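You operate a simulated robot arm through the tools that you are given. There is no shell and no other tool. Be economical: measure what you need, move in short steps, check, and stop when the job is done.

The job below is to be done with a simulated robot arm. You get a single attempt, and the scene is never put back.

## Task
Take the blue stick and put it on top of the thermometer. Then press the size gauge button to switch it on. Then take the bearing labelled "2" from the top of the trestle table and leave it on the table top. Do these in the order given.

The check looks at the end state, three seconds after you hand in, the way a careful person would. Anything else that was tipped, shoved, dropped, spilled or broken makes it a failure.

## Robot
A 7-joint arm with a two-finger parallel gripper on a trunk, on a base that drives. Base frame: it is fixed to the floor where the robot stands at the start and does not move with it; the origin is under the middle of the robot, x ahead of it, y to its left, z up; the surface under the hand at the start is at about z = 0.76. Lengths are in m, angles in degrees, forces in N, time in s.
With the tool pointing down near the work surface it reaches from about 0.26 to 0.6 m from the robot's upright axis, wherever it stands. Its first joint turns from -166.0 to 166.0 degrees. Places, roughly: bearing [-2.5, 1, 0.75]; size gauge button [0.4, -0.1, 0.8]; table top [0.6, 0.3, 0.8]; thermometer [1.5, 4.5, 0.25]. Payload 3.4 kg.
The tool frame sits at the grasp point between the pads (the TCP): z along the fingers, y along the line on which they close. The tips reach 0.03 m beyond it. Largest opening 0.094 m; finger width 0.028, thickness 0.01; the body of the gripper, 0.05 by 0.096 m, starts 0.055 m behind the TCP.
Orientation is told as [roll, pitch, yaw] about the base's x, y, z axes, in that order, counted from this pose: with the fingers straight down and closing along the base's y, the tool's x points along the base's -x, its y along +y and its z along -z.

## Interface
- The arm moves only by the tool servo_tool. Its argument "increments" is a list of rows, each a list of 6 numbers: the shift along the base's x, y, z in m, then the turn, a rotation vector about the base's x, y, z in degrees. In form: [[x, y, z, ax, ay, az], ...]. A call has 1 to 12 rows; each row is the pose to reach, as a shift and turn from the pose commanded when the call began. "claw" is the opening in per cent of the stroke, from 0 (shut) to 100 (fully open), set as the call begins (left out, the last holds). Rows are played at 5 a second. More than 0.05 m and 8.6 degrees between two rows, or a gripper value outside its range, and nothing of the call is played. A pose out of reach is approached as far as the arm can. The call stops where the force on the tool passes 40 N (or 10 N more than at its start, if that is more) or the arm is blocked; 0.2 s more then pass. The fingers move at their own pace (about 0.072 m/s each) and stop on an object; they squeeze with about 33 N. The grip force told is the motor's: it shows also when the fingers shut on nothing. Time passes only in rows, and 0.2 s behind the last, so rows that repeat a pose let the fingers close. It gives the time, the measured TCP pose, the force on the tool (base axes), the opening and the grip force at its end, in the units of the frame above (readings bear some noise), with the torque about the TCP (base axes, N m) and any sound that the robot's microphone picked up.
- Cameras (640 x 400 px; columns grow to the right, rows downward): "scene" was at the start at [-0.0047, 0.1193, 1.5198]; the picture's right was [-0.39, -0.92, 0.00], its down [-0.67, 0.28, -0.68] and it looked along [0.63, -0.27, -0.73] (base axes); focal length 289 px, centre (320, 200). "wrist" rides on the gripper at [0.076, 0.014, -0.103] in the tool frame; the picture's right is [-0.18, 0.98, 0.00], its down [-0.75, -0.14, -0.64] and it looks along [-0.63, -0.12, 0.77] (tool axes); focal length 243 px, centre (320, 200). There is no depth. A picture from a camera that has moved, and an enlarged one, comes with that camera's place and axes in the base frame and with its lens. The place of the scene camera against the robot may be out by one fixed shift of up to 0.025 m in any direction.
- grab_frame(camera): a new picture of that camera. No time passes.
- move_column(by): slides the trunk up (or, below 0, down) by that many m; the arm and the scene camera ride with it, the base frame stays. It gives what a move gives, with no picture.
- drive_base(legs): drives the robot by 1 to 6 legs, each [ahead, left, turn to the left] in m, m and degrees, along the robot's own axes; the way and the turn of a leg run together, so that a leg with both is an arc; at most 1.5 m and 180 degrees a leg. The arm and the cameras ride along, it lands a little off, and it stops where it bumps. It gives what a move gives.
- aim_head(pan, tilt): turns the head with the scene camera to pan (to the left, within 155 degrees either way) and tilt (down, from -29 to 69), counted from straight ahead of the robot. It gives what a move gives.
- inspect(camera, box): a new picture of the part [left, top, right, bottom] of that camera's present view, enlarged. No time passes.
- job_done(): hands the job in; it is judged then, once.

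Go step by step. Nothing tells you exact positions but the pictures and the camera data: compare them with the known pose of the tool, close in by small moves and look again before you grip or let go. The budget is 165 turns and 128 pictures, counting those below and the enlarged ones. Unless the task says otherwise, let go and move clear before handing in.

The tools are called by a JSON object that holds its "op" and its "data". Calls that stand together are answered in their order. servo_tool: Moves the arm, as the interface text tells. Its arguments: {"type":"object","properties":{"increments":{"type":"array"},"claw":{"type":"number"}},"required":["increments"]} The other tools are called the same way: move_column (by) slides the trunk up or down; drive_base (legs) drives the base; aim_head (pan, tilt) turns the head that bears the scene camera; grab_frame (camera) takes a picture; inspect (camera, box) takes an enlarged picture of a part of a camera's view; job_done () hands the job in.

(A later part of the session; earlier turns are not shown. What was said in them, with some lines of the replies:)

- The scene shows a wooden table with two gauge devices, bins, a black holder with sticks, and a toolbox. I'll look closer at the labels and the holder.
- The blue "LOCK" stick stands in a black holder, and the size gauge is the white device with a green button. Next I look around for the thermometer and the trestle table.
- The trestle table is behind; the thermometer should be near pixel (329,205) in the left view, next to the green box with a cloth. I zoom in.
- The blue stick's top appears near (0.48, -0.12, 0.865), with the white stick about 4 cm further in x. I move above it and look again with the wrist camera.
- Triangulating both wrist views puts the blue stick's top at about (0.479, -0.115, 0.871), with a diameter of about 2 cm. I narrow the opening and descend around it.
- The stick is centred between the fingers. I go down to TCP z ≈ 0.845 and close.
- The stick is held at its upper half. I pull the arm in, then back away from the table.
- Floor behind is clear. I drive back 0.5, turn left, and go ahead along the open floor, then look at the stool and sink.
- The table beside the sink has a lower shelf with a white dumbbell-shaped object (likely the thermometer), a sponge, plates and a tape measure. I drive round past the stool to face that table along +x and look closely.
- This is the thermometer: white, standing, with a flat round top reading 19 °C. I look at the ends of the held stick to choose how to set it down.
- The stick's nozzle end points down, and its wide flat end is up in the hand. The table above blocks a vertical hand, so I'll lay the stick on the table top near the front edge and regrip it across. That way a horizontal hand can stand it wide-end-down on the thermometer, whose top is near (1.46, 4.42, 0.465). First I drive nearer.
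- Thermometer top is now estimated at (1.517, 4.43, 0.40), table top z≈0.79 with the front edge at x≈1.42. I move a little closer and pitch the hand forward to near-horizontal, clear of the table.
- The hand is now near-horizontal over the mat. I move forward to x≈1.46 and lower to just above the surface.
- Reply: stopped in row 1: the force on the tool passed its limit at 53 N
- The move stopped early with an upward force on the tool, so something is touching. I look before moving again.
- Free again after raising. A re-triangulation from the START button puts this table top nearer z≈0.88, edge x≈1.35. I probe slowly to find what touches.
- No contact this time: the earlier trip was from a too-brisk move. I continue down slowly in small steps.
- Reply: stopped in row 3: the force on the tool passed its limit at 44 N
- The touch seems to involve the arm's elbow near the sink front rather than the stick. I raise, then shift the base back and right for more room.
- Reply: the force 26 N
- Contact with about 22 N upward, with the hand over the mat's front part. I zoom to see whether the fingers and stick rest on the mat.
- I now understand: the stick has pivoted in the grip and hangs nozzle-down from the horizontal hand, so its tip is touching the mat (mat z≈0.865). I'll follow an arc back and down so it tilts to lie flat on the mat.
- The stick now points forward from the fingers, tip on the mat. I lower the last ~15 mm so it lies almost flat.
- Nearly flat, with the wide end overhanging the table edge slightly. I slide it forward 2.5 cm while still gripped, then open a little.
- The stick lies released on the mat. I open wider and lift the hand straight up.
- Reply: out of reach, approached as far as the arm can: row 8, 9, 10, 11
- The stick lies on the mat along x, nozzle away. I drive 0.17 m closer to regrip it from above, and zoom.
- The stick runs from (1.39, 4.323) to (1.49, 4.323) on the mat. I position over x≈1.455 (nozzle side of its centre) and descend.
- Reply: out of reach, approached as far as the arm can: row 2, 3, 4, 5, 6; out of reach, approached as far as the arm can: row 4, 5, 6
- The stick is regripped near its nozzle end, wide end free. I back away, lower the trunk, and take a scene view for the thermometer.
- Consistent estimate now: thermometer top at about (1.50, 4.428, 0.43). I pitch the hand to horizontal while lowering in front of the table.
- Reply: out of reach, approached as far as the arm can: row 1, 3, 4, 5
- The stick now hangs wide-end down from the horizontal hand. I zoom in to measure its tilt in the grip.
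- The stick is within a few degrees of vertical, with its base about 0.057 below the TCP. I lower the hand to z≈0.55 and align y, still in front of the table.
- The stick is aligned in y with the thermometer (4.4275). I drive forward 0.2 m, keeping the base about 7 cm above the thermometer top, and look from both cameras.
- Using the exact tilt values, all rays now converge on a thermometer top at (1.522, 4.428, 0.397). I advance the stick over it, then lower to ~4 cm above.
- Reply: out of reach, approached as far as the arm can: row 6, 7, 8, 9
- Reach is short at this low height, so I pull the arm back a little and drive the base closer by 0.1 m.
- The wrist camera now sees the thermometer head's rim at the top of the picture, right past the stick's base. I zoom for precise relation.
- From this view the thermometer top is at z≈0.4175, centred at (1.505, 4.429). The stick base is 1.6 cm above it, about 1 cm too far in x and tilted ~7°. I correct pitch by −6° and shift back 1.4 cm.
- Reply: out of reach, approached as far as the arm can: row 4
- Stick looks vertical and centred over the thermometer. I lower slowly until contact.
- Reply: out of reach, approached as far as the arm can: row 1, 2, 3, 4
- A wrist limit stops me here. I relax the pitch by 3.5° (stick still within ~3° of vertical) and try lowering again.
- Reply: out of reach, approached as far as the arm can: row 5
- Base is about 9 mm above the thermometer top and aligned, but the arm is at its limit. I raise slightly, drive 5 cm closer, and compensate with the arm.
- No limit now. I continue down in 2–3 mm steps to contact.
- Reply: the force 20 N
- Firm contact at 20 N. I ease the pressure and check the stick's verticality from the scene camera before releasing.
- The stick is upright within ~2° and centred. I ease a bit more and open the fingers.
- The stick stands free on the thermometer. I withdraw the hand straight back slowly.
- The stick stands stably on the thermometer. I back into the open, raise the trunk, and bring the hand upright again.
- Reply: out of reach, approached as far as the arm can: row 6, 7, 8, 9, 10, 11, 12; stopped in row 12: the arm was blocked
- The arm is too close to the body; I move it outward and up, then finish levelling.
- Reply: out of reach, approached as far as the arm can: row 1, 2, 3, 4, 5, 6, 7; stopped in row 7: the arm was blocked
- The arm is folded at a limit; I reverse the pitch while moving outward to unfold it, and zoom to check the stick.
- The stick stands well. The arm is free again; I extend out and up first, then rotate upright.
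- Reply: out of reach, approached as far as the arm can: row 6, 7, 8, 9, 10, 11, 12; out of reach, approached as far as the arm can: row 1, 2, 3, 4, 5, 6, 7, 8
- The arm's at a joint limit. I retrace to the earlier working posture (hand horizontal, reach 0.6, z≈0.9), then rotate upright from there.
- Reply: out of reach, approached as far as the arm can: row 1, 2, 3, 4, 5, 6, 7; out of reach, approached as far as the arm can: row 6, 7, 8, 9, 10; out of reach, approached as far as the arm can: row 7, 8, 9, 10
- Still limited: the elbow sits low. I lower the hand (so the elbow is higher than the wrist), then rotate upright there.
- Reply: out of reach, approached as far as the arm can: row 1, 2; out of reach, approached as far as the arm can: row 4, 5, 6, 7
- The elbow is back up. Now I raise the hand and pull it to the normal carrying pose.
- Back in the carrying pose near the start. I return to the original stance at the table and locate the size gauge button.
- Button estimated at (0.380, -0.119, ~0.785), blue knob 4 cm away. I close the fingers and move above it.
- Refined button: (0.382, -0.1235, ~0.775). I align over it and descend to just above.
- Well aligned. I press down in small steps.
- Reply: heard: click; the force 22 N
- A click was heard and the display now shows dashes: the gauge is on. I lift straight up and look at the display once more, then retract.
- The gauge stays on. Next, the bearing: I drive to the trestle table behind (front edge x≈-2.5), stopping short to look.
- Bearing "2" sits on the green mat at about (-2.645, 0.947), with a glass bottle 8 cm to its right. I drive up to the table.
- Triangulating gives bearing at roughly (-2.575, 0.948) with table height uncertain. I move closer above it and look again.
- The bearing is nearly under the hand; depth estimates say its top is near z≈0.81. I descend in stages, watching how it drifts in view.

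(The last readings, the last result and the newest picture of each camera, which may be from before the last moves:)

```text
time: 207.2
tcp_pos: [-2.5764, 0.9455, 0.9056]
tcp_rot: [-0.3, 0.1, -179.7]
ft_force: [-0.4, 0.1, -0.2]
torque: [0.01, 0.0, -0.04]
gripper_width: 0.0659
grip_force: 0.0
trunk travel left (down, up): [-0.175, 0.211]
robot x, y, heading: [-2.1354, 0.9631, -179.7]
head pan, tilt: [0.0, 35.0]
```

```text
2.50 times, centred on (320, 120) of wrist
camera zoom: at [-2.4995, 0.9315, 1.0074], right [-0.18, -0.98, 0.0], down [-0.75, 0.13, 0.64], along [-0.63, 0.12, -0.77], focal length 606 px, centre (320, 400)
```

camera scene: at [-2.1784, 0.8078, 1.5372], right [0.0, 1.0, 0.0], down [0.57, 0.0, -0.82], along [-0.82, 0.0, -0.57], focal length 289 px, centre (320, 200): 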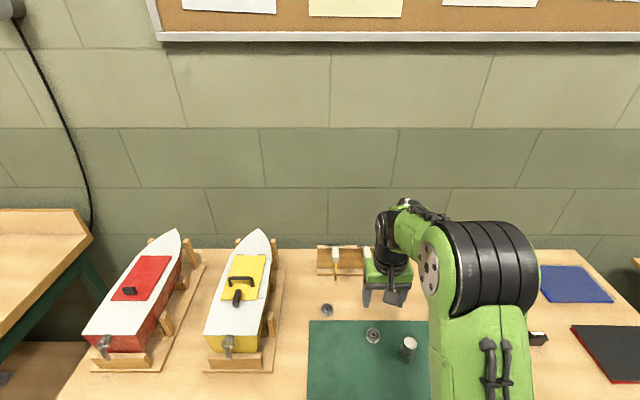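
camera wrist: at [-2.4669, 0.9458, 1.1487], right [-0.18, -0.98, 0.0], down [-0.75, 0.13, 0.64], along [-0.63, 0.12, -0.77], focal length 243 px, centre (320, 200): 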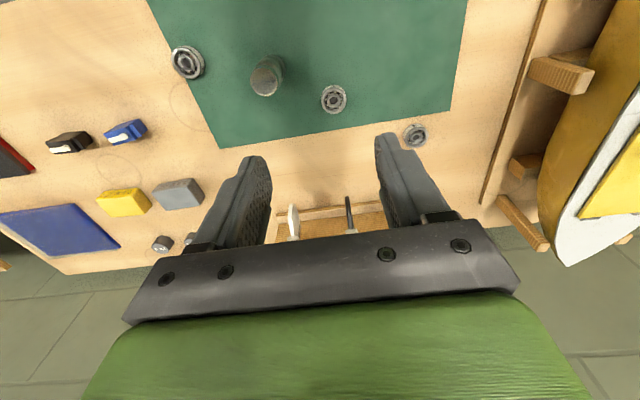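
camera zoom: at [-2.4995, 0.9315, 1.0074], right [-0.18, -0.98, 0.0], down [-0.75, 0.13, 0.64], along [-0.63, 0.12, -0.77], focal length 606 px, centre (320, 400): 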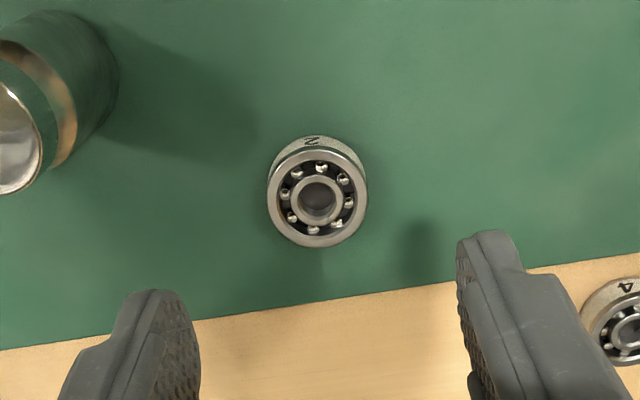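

Bearing top at z≈0.80, centre (-2.580, 0.947). I descend around it.

{"op": "servo_tool", "data": {"increments": [[-0.004, 0.0005, -0.02, 0, 0, 0], [-0.004, 0.0005, -0.04, 0, 0, 0], [-0.004, 0.0005, -0.06, 0, 0, 0], [-0.004, 0.0005, -0.07, 0, 0, 0]]}}

{"op": "inspect", "data": {"camera": "wrist", "box": [200, 60, 440, 220]}}

```text
time: 208.2
tcp_pos: [-2.5794, 0.9458, 0.8352]
tcp_rot: [-0.3, 0.0, -179.5]
ft_force: [-0.4, 1.3, 0.1]
torque: [0.0, 0.0, -0.01]
gripper_width: 0.0658
grip_force: 0.0
trunk travel left (down, up): [-0.175, 0.211]
robot x, y, heading: [-2.1316, 0.9617, -179.9]
head pan, tilt: [0.0, 35.0]
```

```text
2.50 times, centred on (320, 140) of wrist
camera zoom: at [-2.5037, 0.9322, 0.9365], right [-0.18, -0.98, 0.0], down [-0.75, 0.13, 0.64], along [-0.63, 0.12, -0.77], focal length 606 px, centre (320, 350)
```

zoom: 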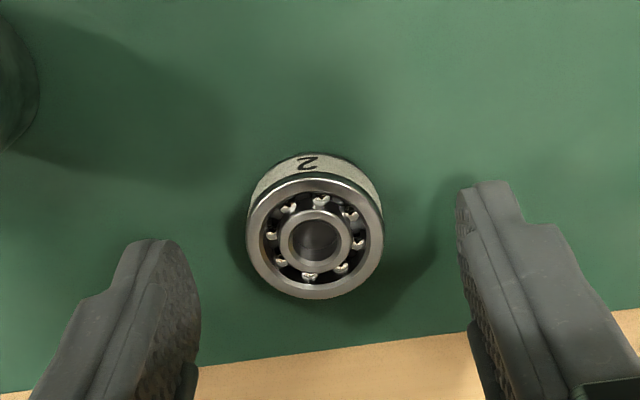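

Centred. I lower another ~12 mm so the tips flank the ring, then close.

{"op": "servo_tool", "data": {"increments": [[0, 0, -0.006, 0, 0, 0], [0, 0, -0.012, 0, 0, 0]]}}

{"op": "servo_tool", "data": {"increments": [[0, 0, 0, 0, 0, 0], [0, 0, 0, 0, 0, 0], [0, 0, 0, 0, 0, 0]], "claw": 0}}

{"op": "servo_tool", "data": {"increments": [[0, 0, 0.01, 0, 0, 0], [0, 0, 0.03, 0, 0, 0], [0, 0, 0.06, 0, 0, 0], [0, 0, 0.09, 0, 0, 0]]}}

{"op": "inspect", "data": {"camera": "wrist", "box": [200, 40, 440, 240]}}

```text
time: 208.8
tcp_pos: [-2.5783, 0.9462, 0.8231]
tcp_rot: [-0.3, 0.1, -179.7]
ft_force: [0.4, -0.8, -0.3]
torque: [-0.01, 0.02, 0.0]
gripper_width: 0.0658
grip_force: 0.1
trunk travel left (down, up): [-0.175, 0.211]
robot x, y, heading: [-2.1327, 0.9623, -179.5]
head pan, tilt: [0.0, 35.0]
```

```text
time: 209.6
tcp_pos: [-2.5777, 0.9459, 0.8221]
tcp_rot: [-0.2, 0.0, -179.6]
ft_force: [0.8, -0.2, -0.8]
torque: [0.01, 0.07, 0.04]
gripper_width: 0.0344
grip_force: 33.2
trunk travel left (down, up): [-0.175, 0.211]
robot x, y, heading: [-2.1338, 0.9602, -179.9]
head pan, tilt: [0.0, 35.0]
```

```text
time: 210.6
tcp_pos: [-2.5782, 0.9493, 0.9148]
tcp_rot: [-0.3, 0.1, -179.7]
ft_force: [-0.5, 0.5, -0.7]
torque: [0.0, -0.04, -0.03]
gripper_width: 0.0342
grip_force: 33.4
trunk travel left (down, up): [-0.175, 0.211]
robot x, y, heading: [-2.1334, 0.9637, -179.9]
head pan, tilt: [0.0, 35.0]
```

```text
2.00 times, centred on (320, 140) of wrist
camera zoom: at [-2.5019, 0.9341, 1.0162], right [-0.18, -0.98, 0.0], down [-0.75, 0.13, 0.64], along [-0.63, 0.12, -0.77], focal length 485 px, centre (320, 320)
```

zoom: 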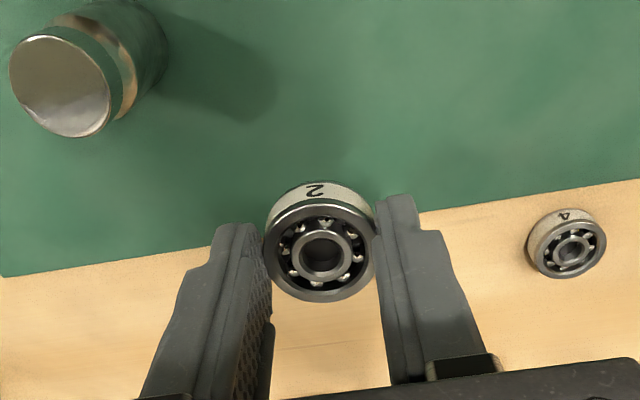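

Bearing "2" is held flat. I raise it, back off, and return to the wooden work table.

{"op": "servo_tool", "data": {"increments": [[0.02, 0, 0.03, 0, 0, 0], [0.05, 0, 0.07, 0, 0, 0], [0.08, 0, 0.11, 0, 0, 0], [0.1, 0, 0.15, 0, 0, 0], [0.12, 0, 0.19, 0, 0, 0], [0.14, 0, 0.2, 0, 0, 0]]}}

{"op": "drive_base", "data": {"legs": [[-0.7, 0, 0], [0, 0, -180], [0, -0.95, 0], [0.9, 0, 0]]}}

```text
time: 211.9
tcp_pos: [-2.4371, 0.949, 1.114]
tcp_rot: [-0.3, 0.0, -179.6]
ft_force: [0.2, -0.1, -0.6]
torque: [0.02, 0.0, -0.01]
gripper_width: 0.0342
grip_force: 33.2
trunk travel left (down, up): [-0.175, 0.211]
robot x, y, heading: [-2.1318, 0.9577, -179.8]
head pan, tilt: [0.0, 35.0]
```

```text
time: 232.0
tcp_pos: [-0.1575, 0.0988, 1.1129]
tcp_rot: [-0.3, 0.0, 3.8]
ft_force: [0.1, 0.2, -0.4]
torque: [-0.01, 0.04, 0.0]
gripper_width: 0.0343
grip_force: 33.6
trunk travel left (down, up): [-0.175, 0.211]
robot x, y, heading: [-0.4623, 0.0673, 3.6]
head pan, tilt: [0.0, 35.0]
```

{"op": "drive_base", "data": {"legs": [[0.45, 0.0, -3.6]]}}

{"op": "aim_head", "data": {"pan": 15, "tilt": 46}}

{"op": "grab_frame", "data": {"camera": "scene"}}

{"op": "grab_frame", "data": {"camera": "wrist"}}

```text
time: 234.8
tcp_pos: [0.2939, 0.0932, 1.1132]
tcp_rot: [-0.3, 0.0, 0.2]
ft_force: [0.2, -0.1, -0.2]
torque: [0.0, 0.02, -0.04]
gripper_width: 0.0344
grip_force: 32.8
trunk travel left (down, up): [-0.175, 0.211]
robot x, y, heading: [-0.0096, 0.0792, -0.1]
head pan, tilt: [0.0, 35.0]
```

```text
time: 235.5
tcp_pos: [0.2931, 0.0924, 1.1124]
tcp_rot: [-0.3, -0.1, 0.2]
ft_force: [0.2, -0.1, -0.7]
torque: [-0.02, 0.0, -0.03]
gripper_width: 0.0342
grip_force: 32.9
trunk travel left (down, up): [-0.175, 0.211]
robot x, y, heading: [-0.0134, 0.0801, -0.0]
head pan, tilt: [15.0, 46.0]
```

```text
21 pictures are left
camera scene: at [-0.0126, 0.2527, 1.521], right [0.26, -0.97, 0.0], down [-0.69, -0.19, -0.69], along [0.67, 0.18, -0.72], focal length 289 px, centre (320, 200)
```

scene: 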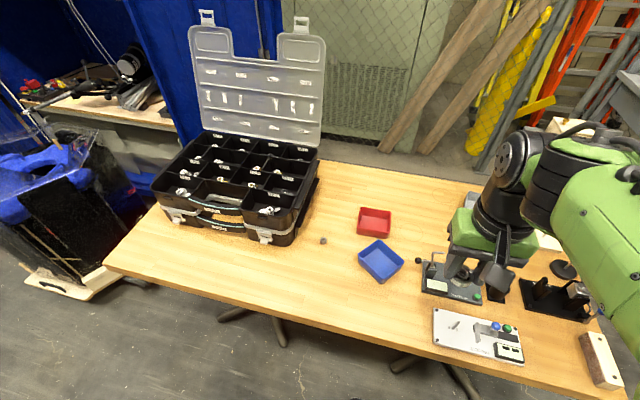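

```text
20 pictures are left
camera wrist: at [0.2167, 0.1078, 1.2146], right [0.18, 0.98, 0.0], down [0.75, -0.14, 0.64], along [0.63, -0.12, -0.77], focal length 243 px, centre (320, 200)
```

wrist: 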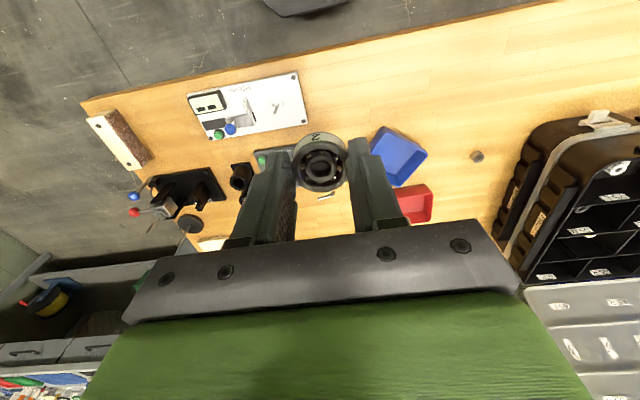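

The spot near (0.40, 0.34) on the wooden table is clear, between the small nut and the blue bin. I move there and lower partway.

{"op": "servo_tool", "data": {"increments": [[0.01, 0.03, -0.01, 0, 0, 0], [0.025, 0.06, -0.02, 0, 0, 0], [0.04, 0.095, -0.03, 0, 0, 0], [0.055, 0.13, -0.04, 0, 0, 0], [0.07, 0.165, -0.05, 0, 0, 0], [0.085, 0.2, -0.07, 0, 0, 0], [0.1, 0.23, -0.1, 0, 0, 0], [0.107, 0.248, -0.14, 0, 0, 0], [0.107, 0.248, -0.18, 0, 0, 0], [0.107, 0.248, -0.22, 0, 0, 0], [0.107, 0.248, -0.25, 0, 0, 0]]}}

{"op": "grab_frame", "data": {"camera": "wrist"}}

{"op": "inspect", "data": {"camera": "scene", "box": [250, 190, 430, 320]}}

```text
time: 237.9
tcp_pos: [0.4009, 0.3435, 0.865]
tcp_rot: [-0.1, -0.1, 0.2]
ft_force: [-0.2, 0.1, -1.4]
torque: [0.03, 0.0, 0.01]
gripper_width: 0.0342
grip_force: 33.2
trunk travel left (down, up): [-0.175, 0.211]
robot x, y, heading: [-0.0138, 0.083, -0.1]
head pan, tilt: [15.0, 46.0]
```

```text
19 pictures are left
camera wrist: at [0.3249, 0.3579, 0.9659], right [0.18, 0.98, 0.0], down [0.75, -0.14, 0.64], along [0.63, -0.12, -0.77], focal length 243 px, centre (320, 200)
```

wrist: 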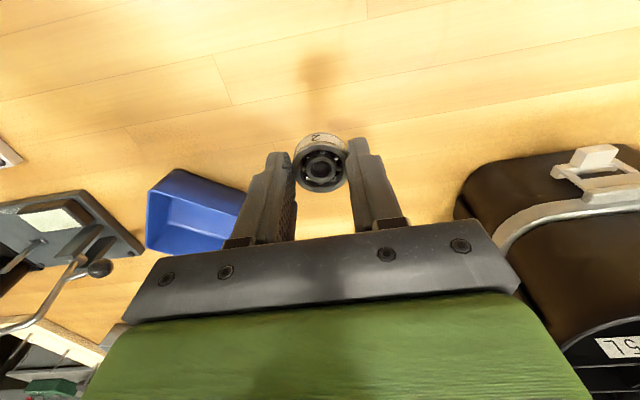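

```text
3.08 times, centred on (340, 255) of scene
camera zoom: at [-0.0124, 0.2531, 1.5209], right [0.26, -0.97, 0.0], down [-0.7, -0.19, -0.69], along [0.67, 0.18, -0.72], focal length 888 px, centre (258, 31)
```

zoom: 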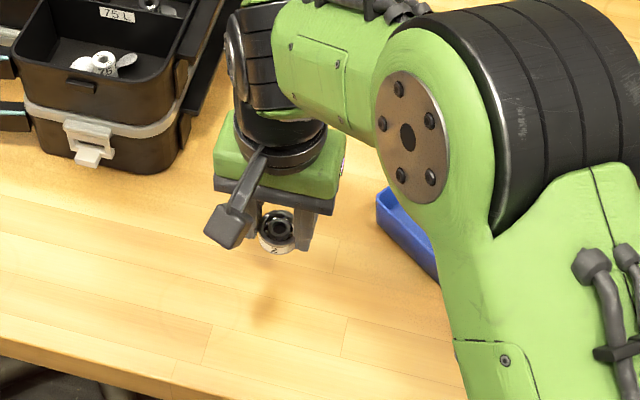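

Clear table below. I descend to ~0.80, then slowly to contact.

{"op": "servo_tool", "data": {"increments": [[0, 0, -0.02, 0, 0, 0], [0, 0, -0.04, 0, 0, 0], [0, 0, -0.055, 0, 0, 0], [0, 0, -0.06, 0, 0, 0]]}}

{"op": "servo_tool", "data": {"increments": [[0, 0, -0.003, 0, 0, 0], [0, 0, -0.006, 0, 0, 0], [0, 0, -0.009, 0, 0, 0]]}}

{"op": "inspect", "data": {"camera": "wrist", "box": [220, 80, 420, 220]}}

```text
time: 238.9
tcp_pos: [0.3997, 0.3421, 0.8024]
tcp_rot: [-0.1, -0.1, 0.3]
ft_force: [-0.1, -0.9, 0.9]
torque: [0.0, 0.02, -0.01]
gripper_width: 0.0343
grip_force: 32.9
trunk travel left (down, up): [-0.175, 0.211]
robot x, y, heading: [-0.0121, 0.084, 0.1]
head pan, tilt: [15.0, 46.0]
```

```text
time: 239.7
tcp_pos: [0.4004, 0.3422, 0.7973]
tcp_rot: [0.0, -0.4, 0.3]
ft_force: [-3.3, 1.0, 30.0]
torque: [0.02, -0.04, -0.03]
gripper_width: 0.0348
grip_force: 32.7
trunk travel left (down, up): [-0.175, 0.211]
robot x, y, heading: [-0.0158, 0.0811, 0.2]
head pan, tilt: [15.0, 46.0]
```

```text
2.86 times, centred on (320, 150) of wrist
camera zoom: at [0.3229, 0.3567, 0.8976], right [0.18, 0.98, 0.0], down [0.75, -0.14, 0.65], along [0.64, -0.12, -0.76], focal length 693 px, centre (320, 343)
```

zoom: 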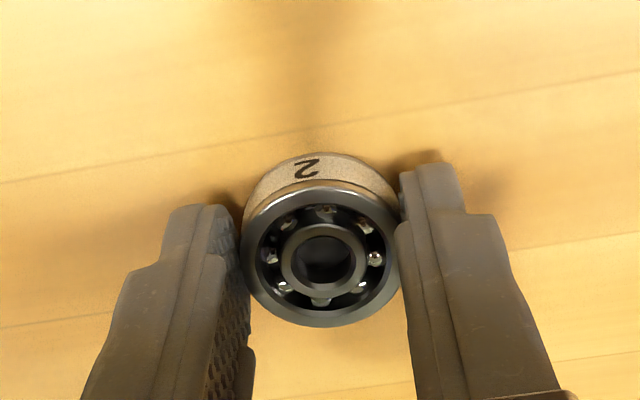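

The bearing is on the table with firm contact. I ease the pressure, open, and lift clear.

{"op": "servo_tool", "data": {"increments": [[0, 0, 0.002, 0, 0, 0], [0, 0, 0.004, 0, 0, 0]]}}

{"op": "servo_tool", "data": {"increments": [[0, 0, 0, 0, 0, 0], [0, 0, 0, 0, 0, 0], [0, 0, 0, 0, 0, 0]], "claw": 65}}

{"op": "servo_tool", "data": {"increments": [[0, 0, 0.02, 0, 0, 0], [0, 0, 0.05, 0, 0, 0], [0, 0, 0.09, 0, 0, 0], [0, 0, 0.13, 0, 0, 0], [0, 0, 0.17, 0, 0, 0], [0, 0, 0.21, 0, 0, 0], [-0.02, -0.03, 0.25, 0, 0, 0]]}}

{"op": "grab_frame", "data": {"camera": "wrist"}}

```text
time: 240.3
tcp_pos: [0.4006, 0.3411, 0.7967]
tcp_rot: [-0.3, 0.1, 0.2]
ft_force: [1.7, 4.2, 8.6]
torque: [0.26, -0.17, 0.01]
gripper_width: 0.0343
grip_force: 32.5
trunk travel left (down, up): [-0.175, 0.211]
robot x, y, heading: [-0.0158, 0.0804, 0.0]
head pan, tilt: [15.0, 46.0]
```

```text
time: 241.1
tcp_pos: [0.4015, 0.3428, 0.7973]
tcp_rot: [-0.3, 0.0, 0.2]
ft_force: [0.8, -0.9, -0.1]
torque: [0.0, 0.0, -0.01]
gripper_width: 0.0612
grip_force: 0.0
trunk travel left (down, up): [-0.175, 0.211]
robot x, y, heading: [-0.0107, 0.0806, 0.2]
head pan, tilt: [15.0, 46.0]
```

```text
refused: row 7 steps farther than a row can; nothing moved
```

```text
16 pictures are left
camera wrist: at [0.3239, 0.3566, 0.8986], right [0.18, 0.98, 0.0], down [0.75, -0.14, 0.64], along [0.63, -0.12, -0.77], focal length 243 px, centre (320, 200)
```

wrist: 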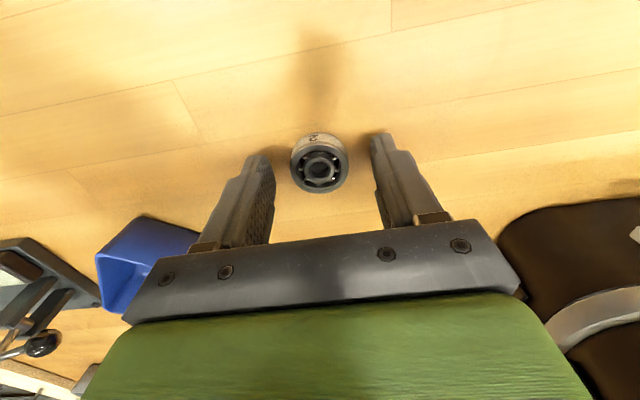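

{"op": "servo_tool", "data": {"increments": [[0, 0, 0.02, 0, 0, 0], [0, 0, 0.05, 0, 0, 0], [0, 0, 0.09, 0, 0, 0], [0, 0, 0.13, 0, 0, 0], [0, 0, 0.17, 0, 0, 0], [0, 0, 0.21, 0, 0, 0], [-0.02, -0.02, 0.24, 0, 0, 0]]}}

{"op": "grab_frame", "data": {"camera": "wrist"}}

{"op": "grab_frame", "data": {"camera": "scene"}}

```text
time: 242.7
tcp_pos: [0.3817, 0.3213, 1.0421]
tcp_rot: [-0.2, -0.1, 0.2]
ft_force: [-0.8, -1.1, -0.2]
torque: [0.02, 0.01, -0.02]
gripper_width: 0.061
grip_force: 0.2
trunk travel left (down, up): [-0.175, 0.211]
robot x, y, heading: [-0.0137, 0.0801, -0.0]
head pan, tilt: [15.0, 46.0]
```

```text
15 pictures are left
camera wrist: at [0.3043, 0.3361, 1.1443], right [0.18, 0.98, 0.0], down [0.75, -0.14, 0.64], along [0.63, -0.12, -0.77], focal length 243 px, centre (320, 200)
```

wrist: 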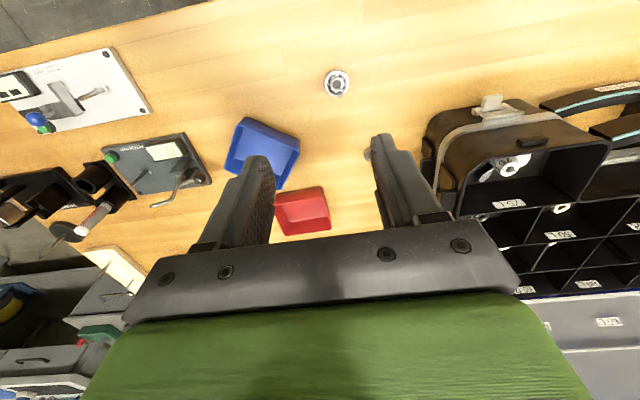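

```text
14 pictures are left
camera scene: at [-0.0143, 0.2513, 1.5211], right [0.26, -0.97, 0.0], down [-0.69, -0.19, -0.7], along [0.67, 0.18, -0.72], focal length 289 px, centre (320, 200)
```

scene: 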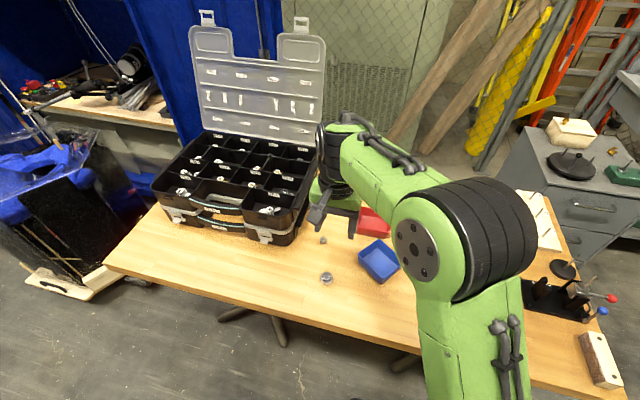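

The bearing lies clear on the table, the size gauge display is on, and the stick was last seen standing on the thermometer. I hand in.

{"op": "job_done", "data": {}}

```text
The job is handed in.
```

All three steps are done, in the order you gave, and handed in:
- **Stick:** it was standing upright on the thermometer when I last looked, just after backing away.
- **Size gauge:** it clicked when pressed, and its display was still on in the last picture.
- **Bearing:** bearing "2" is on the wooden work table at about (0.40, 0.34), clear of the bins.
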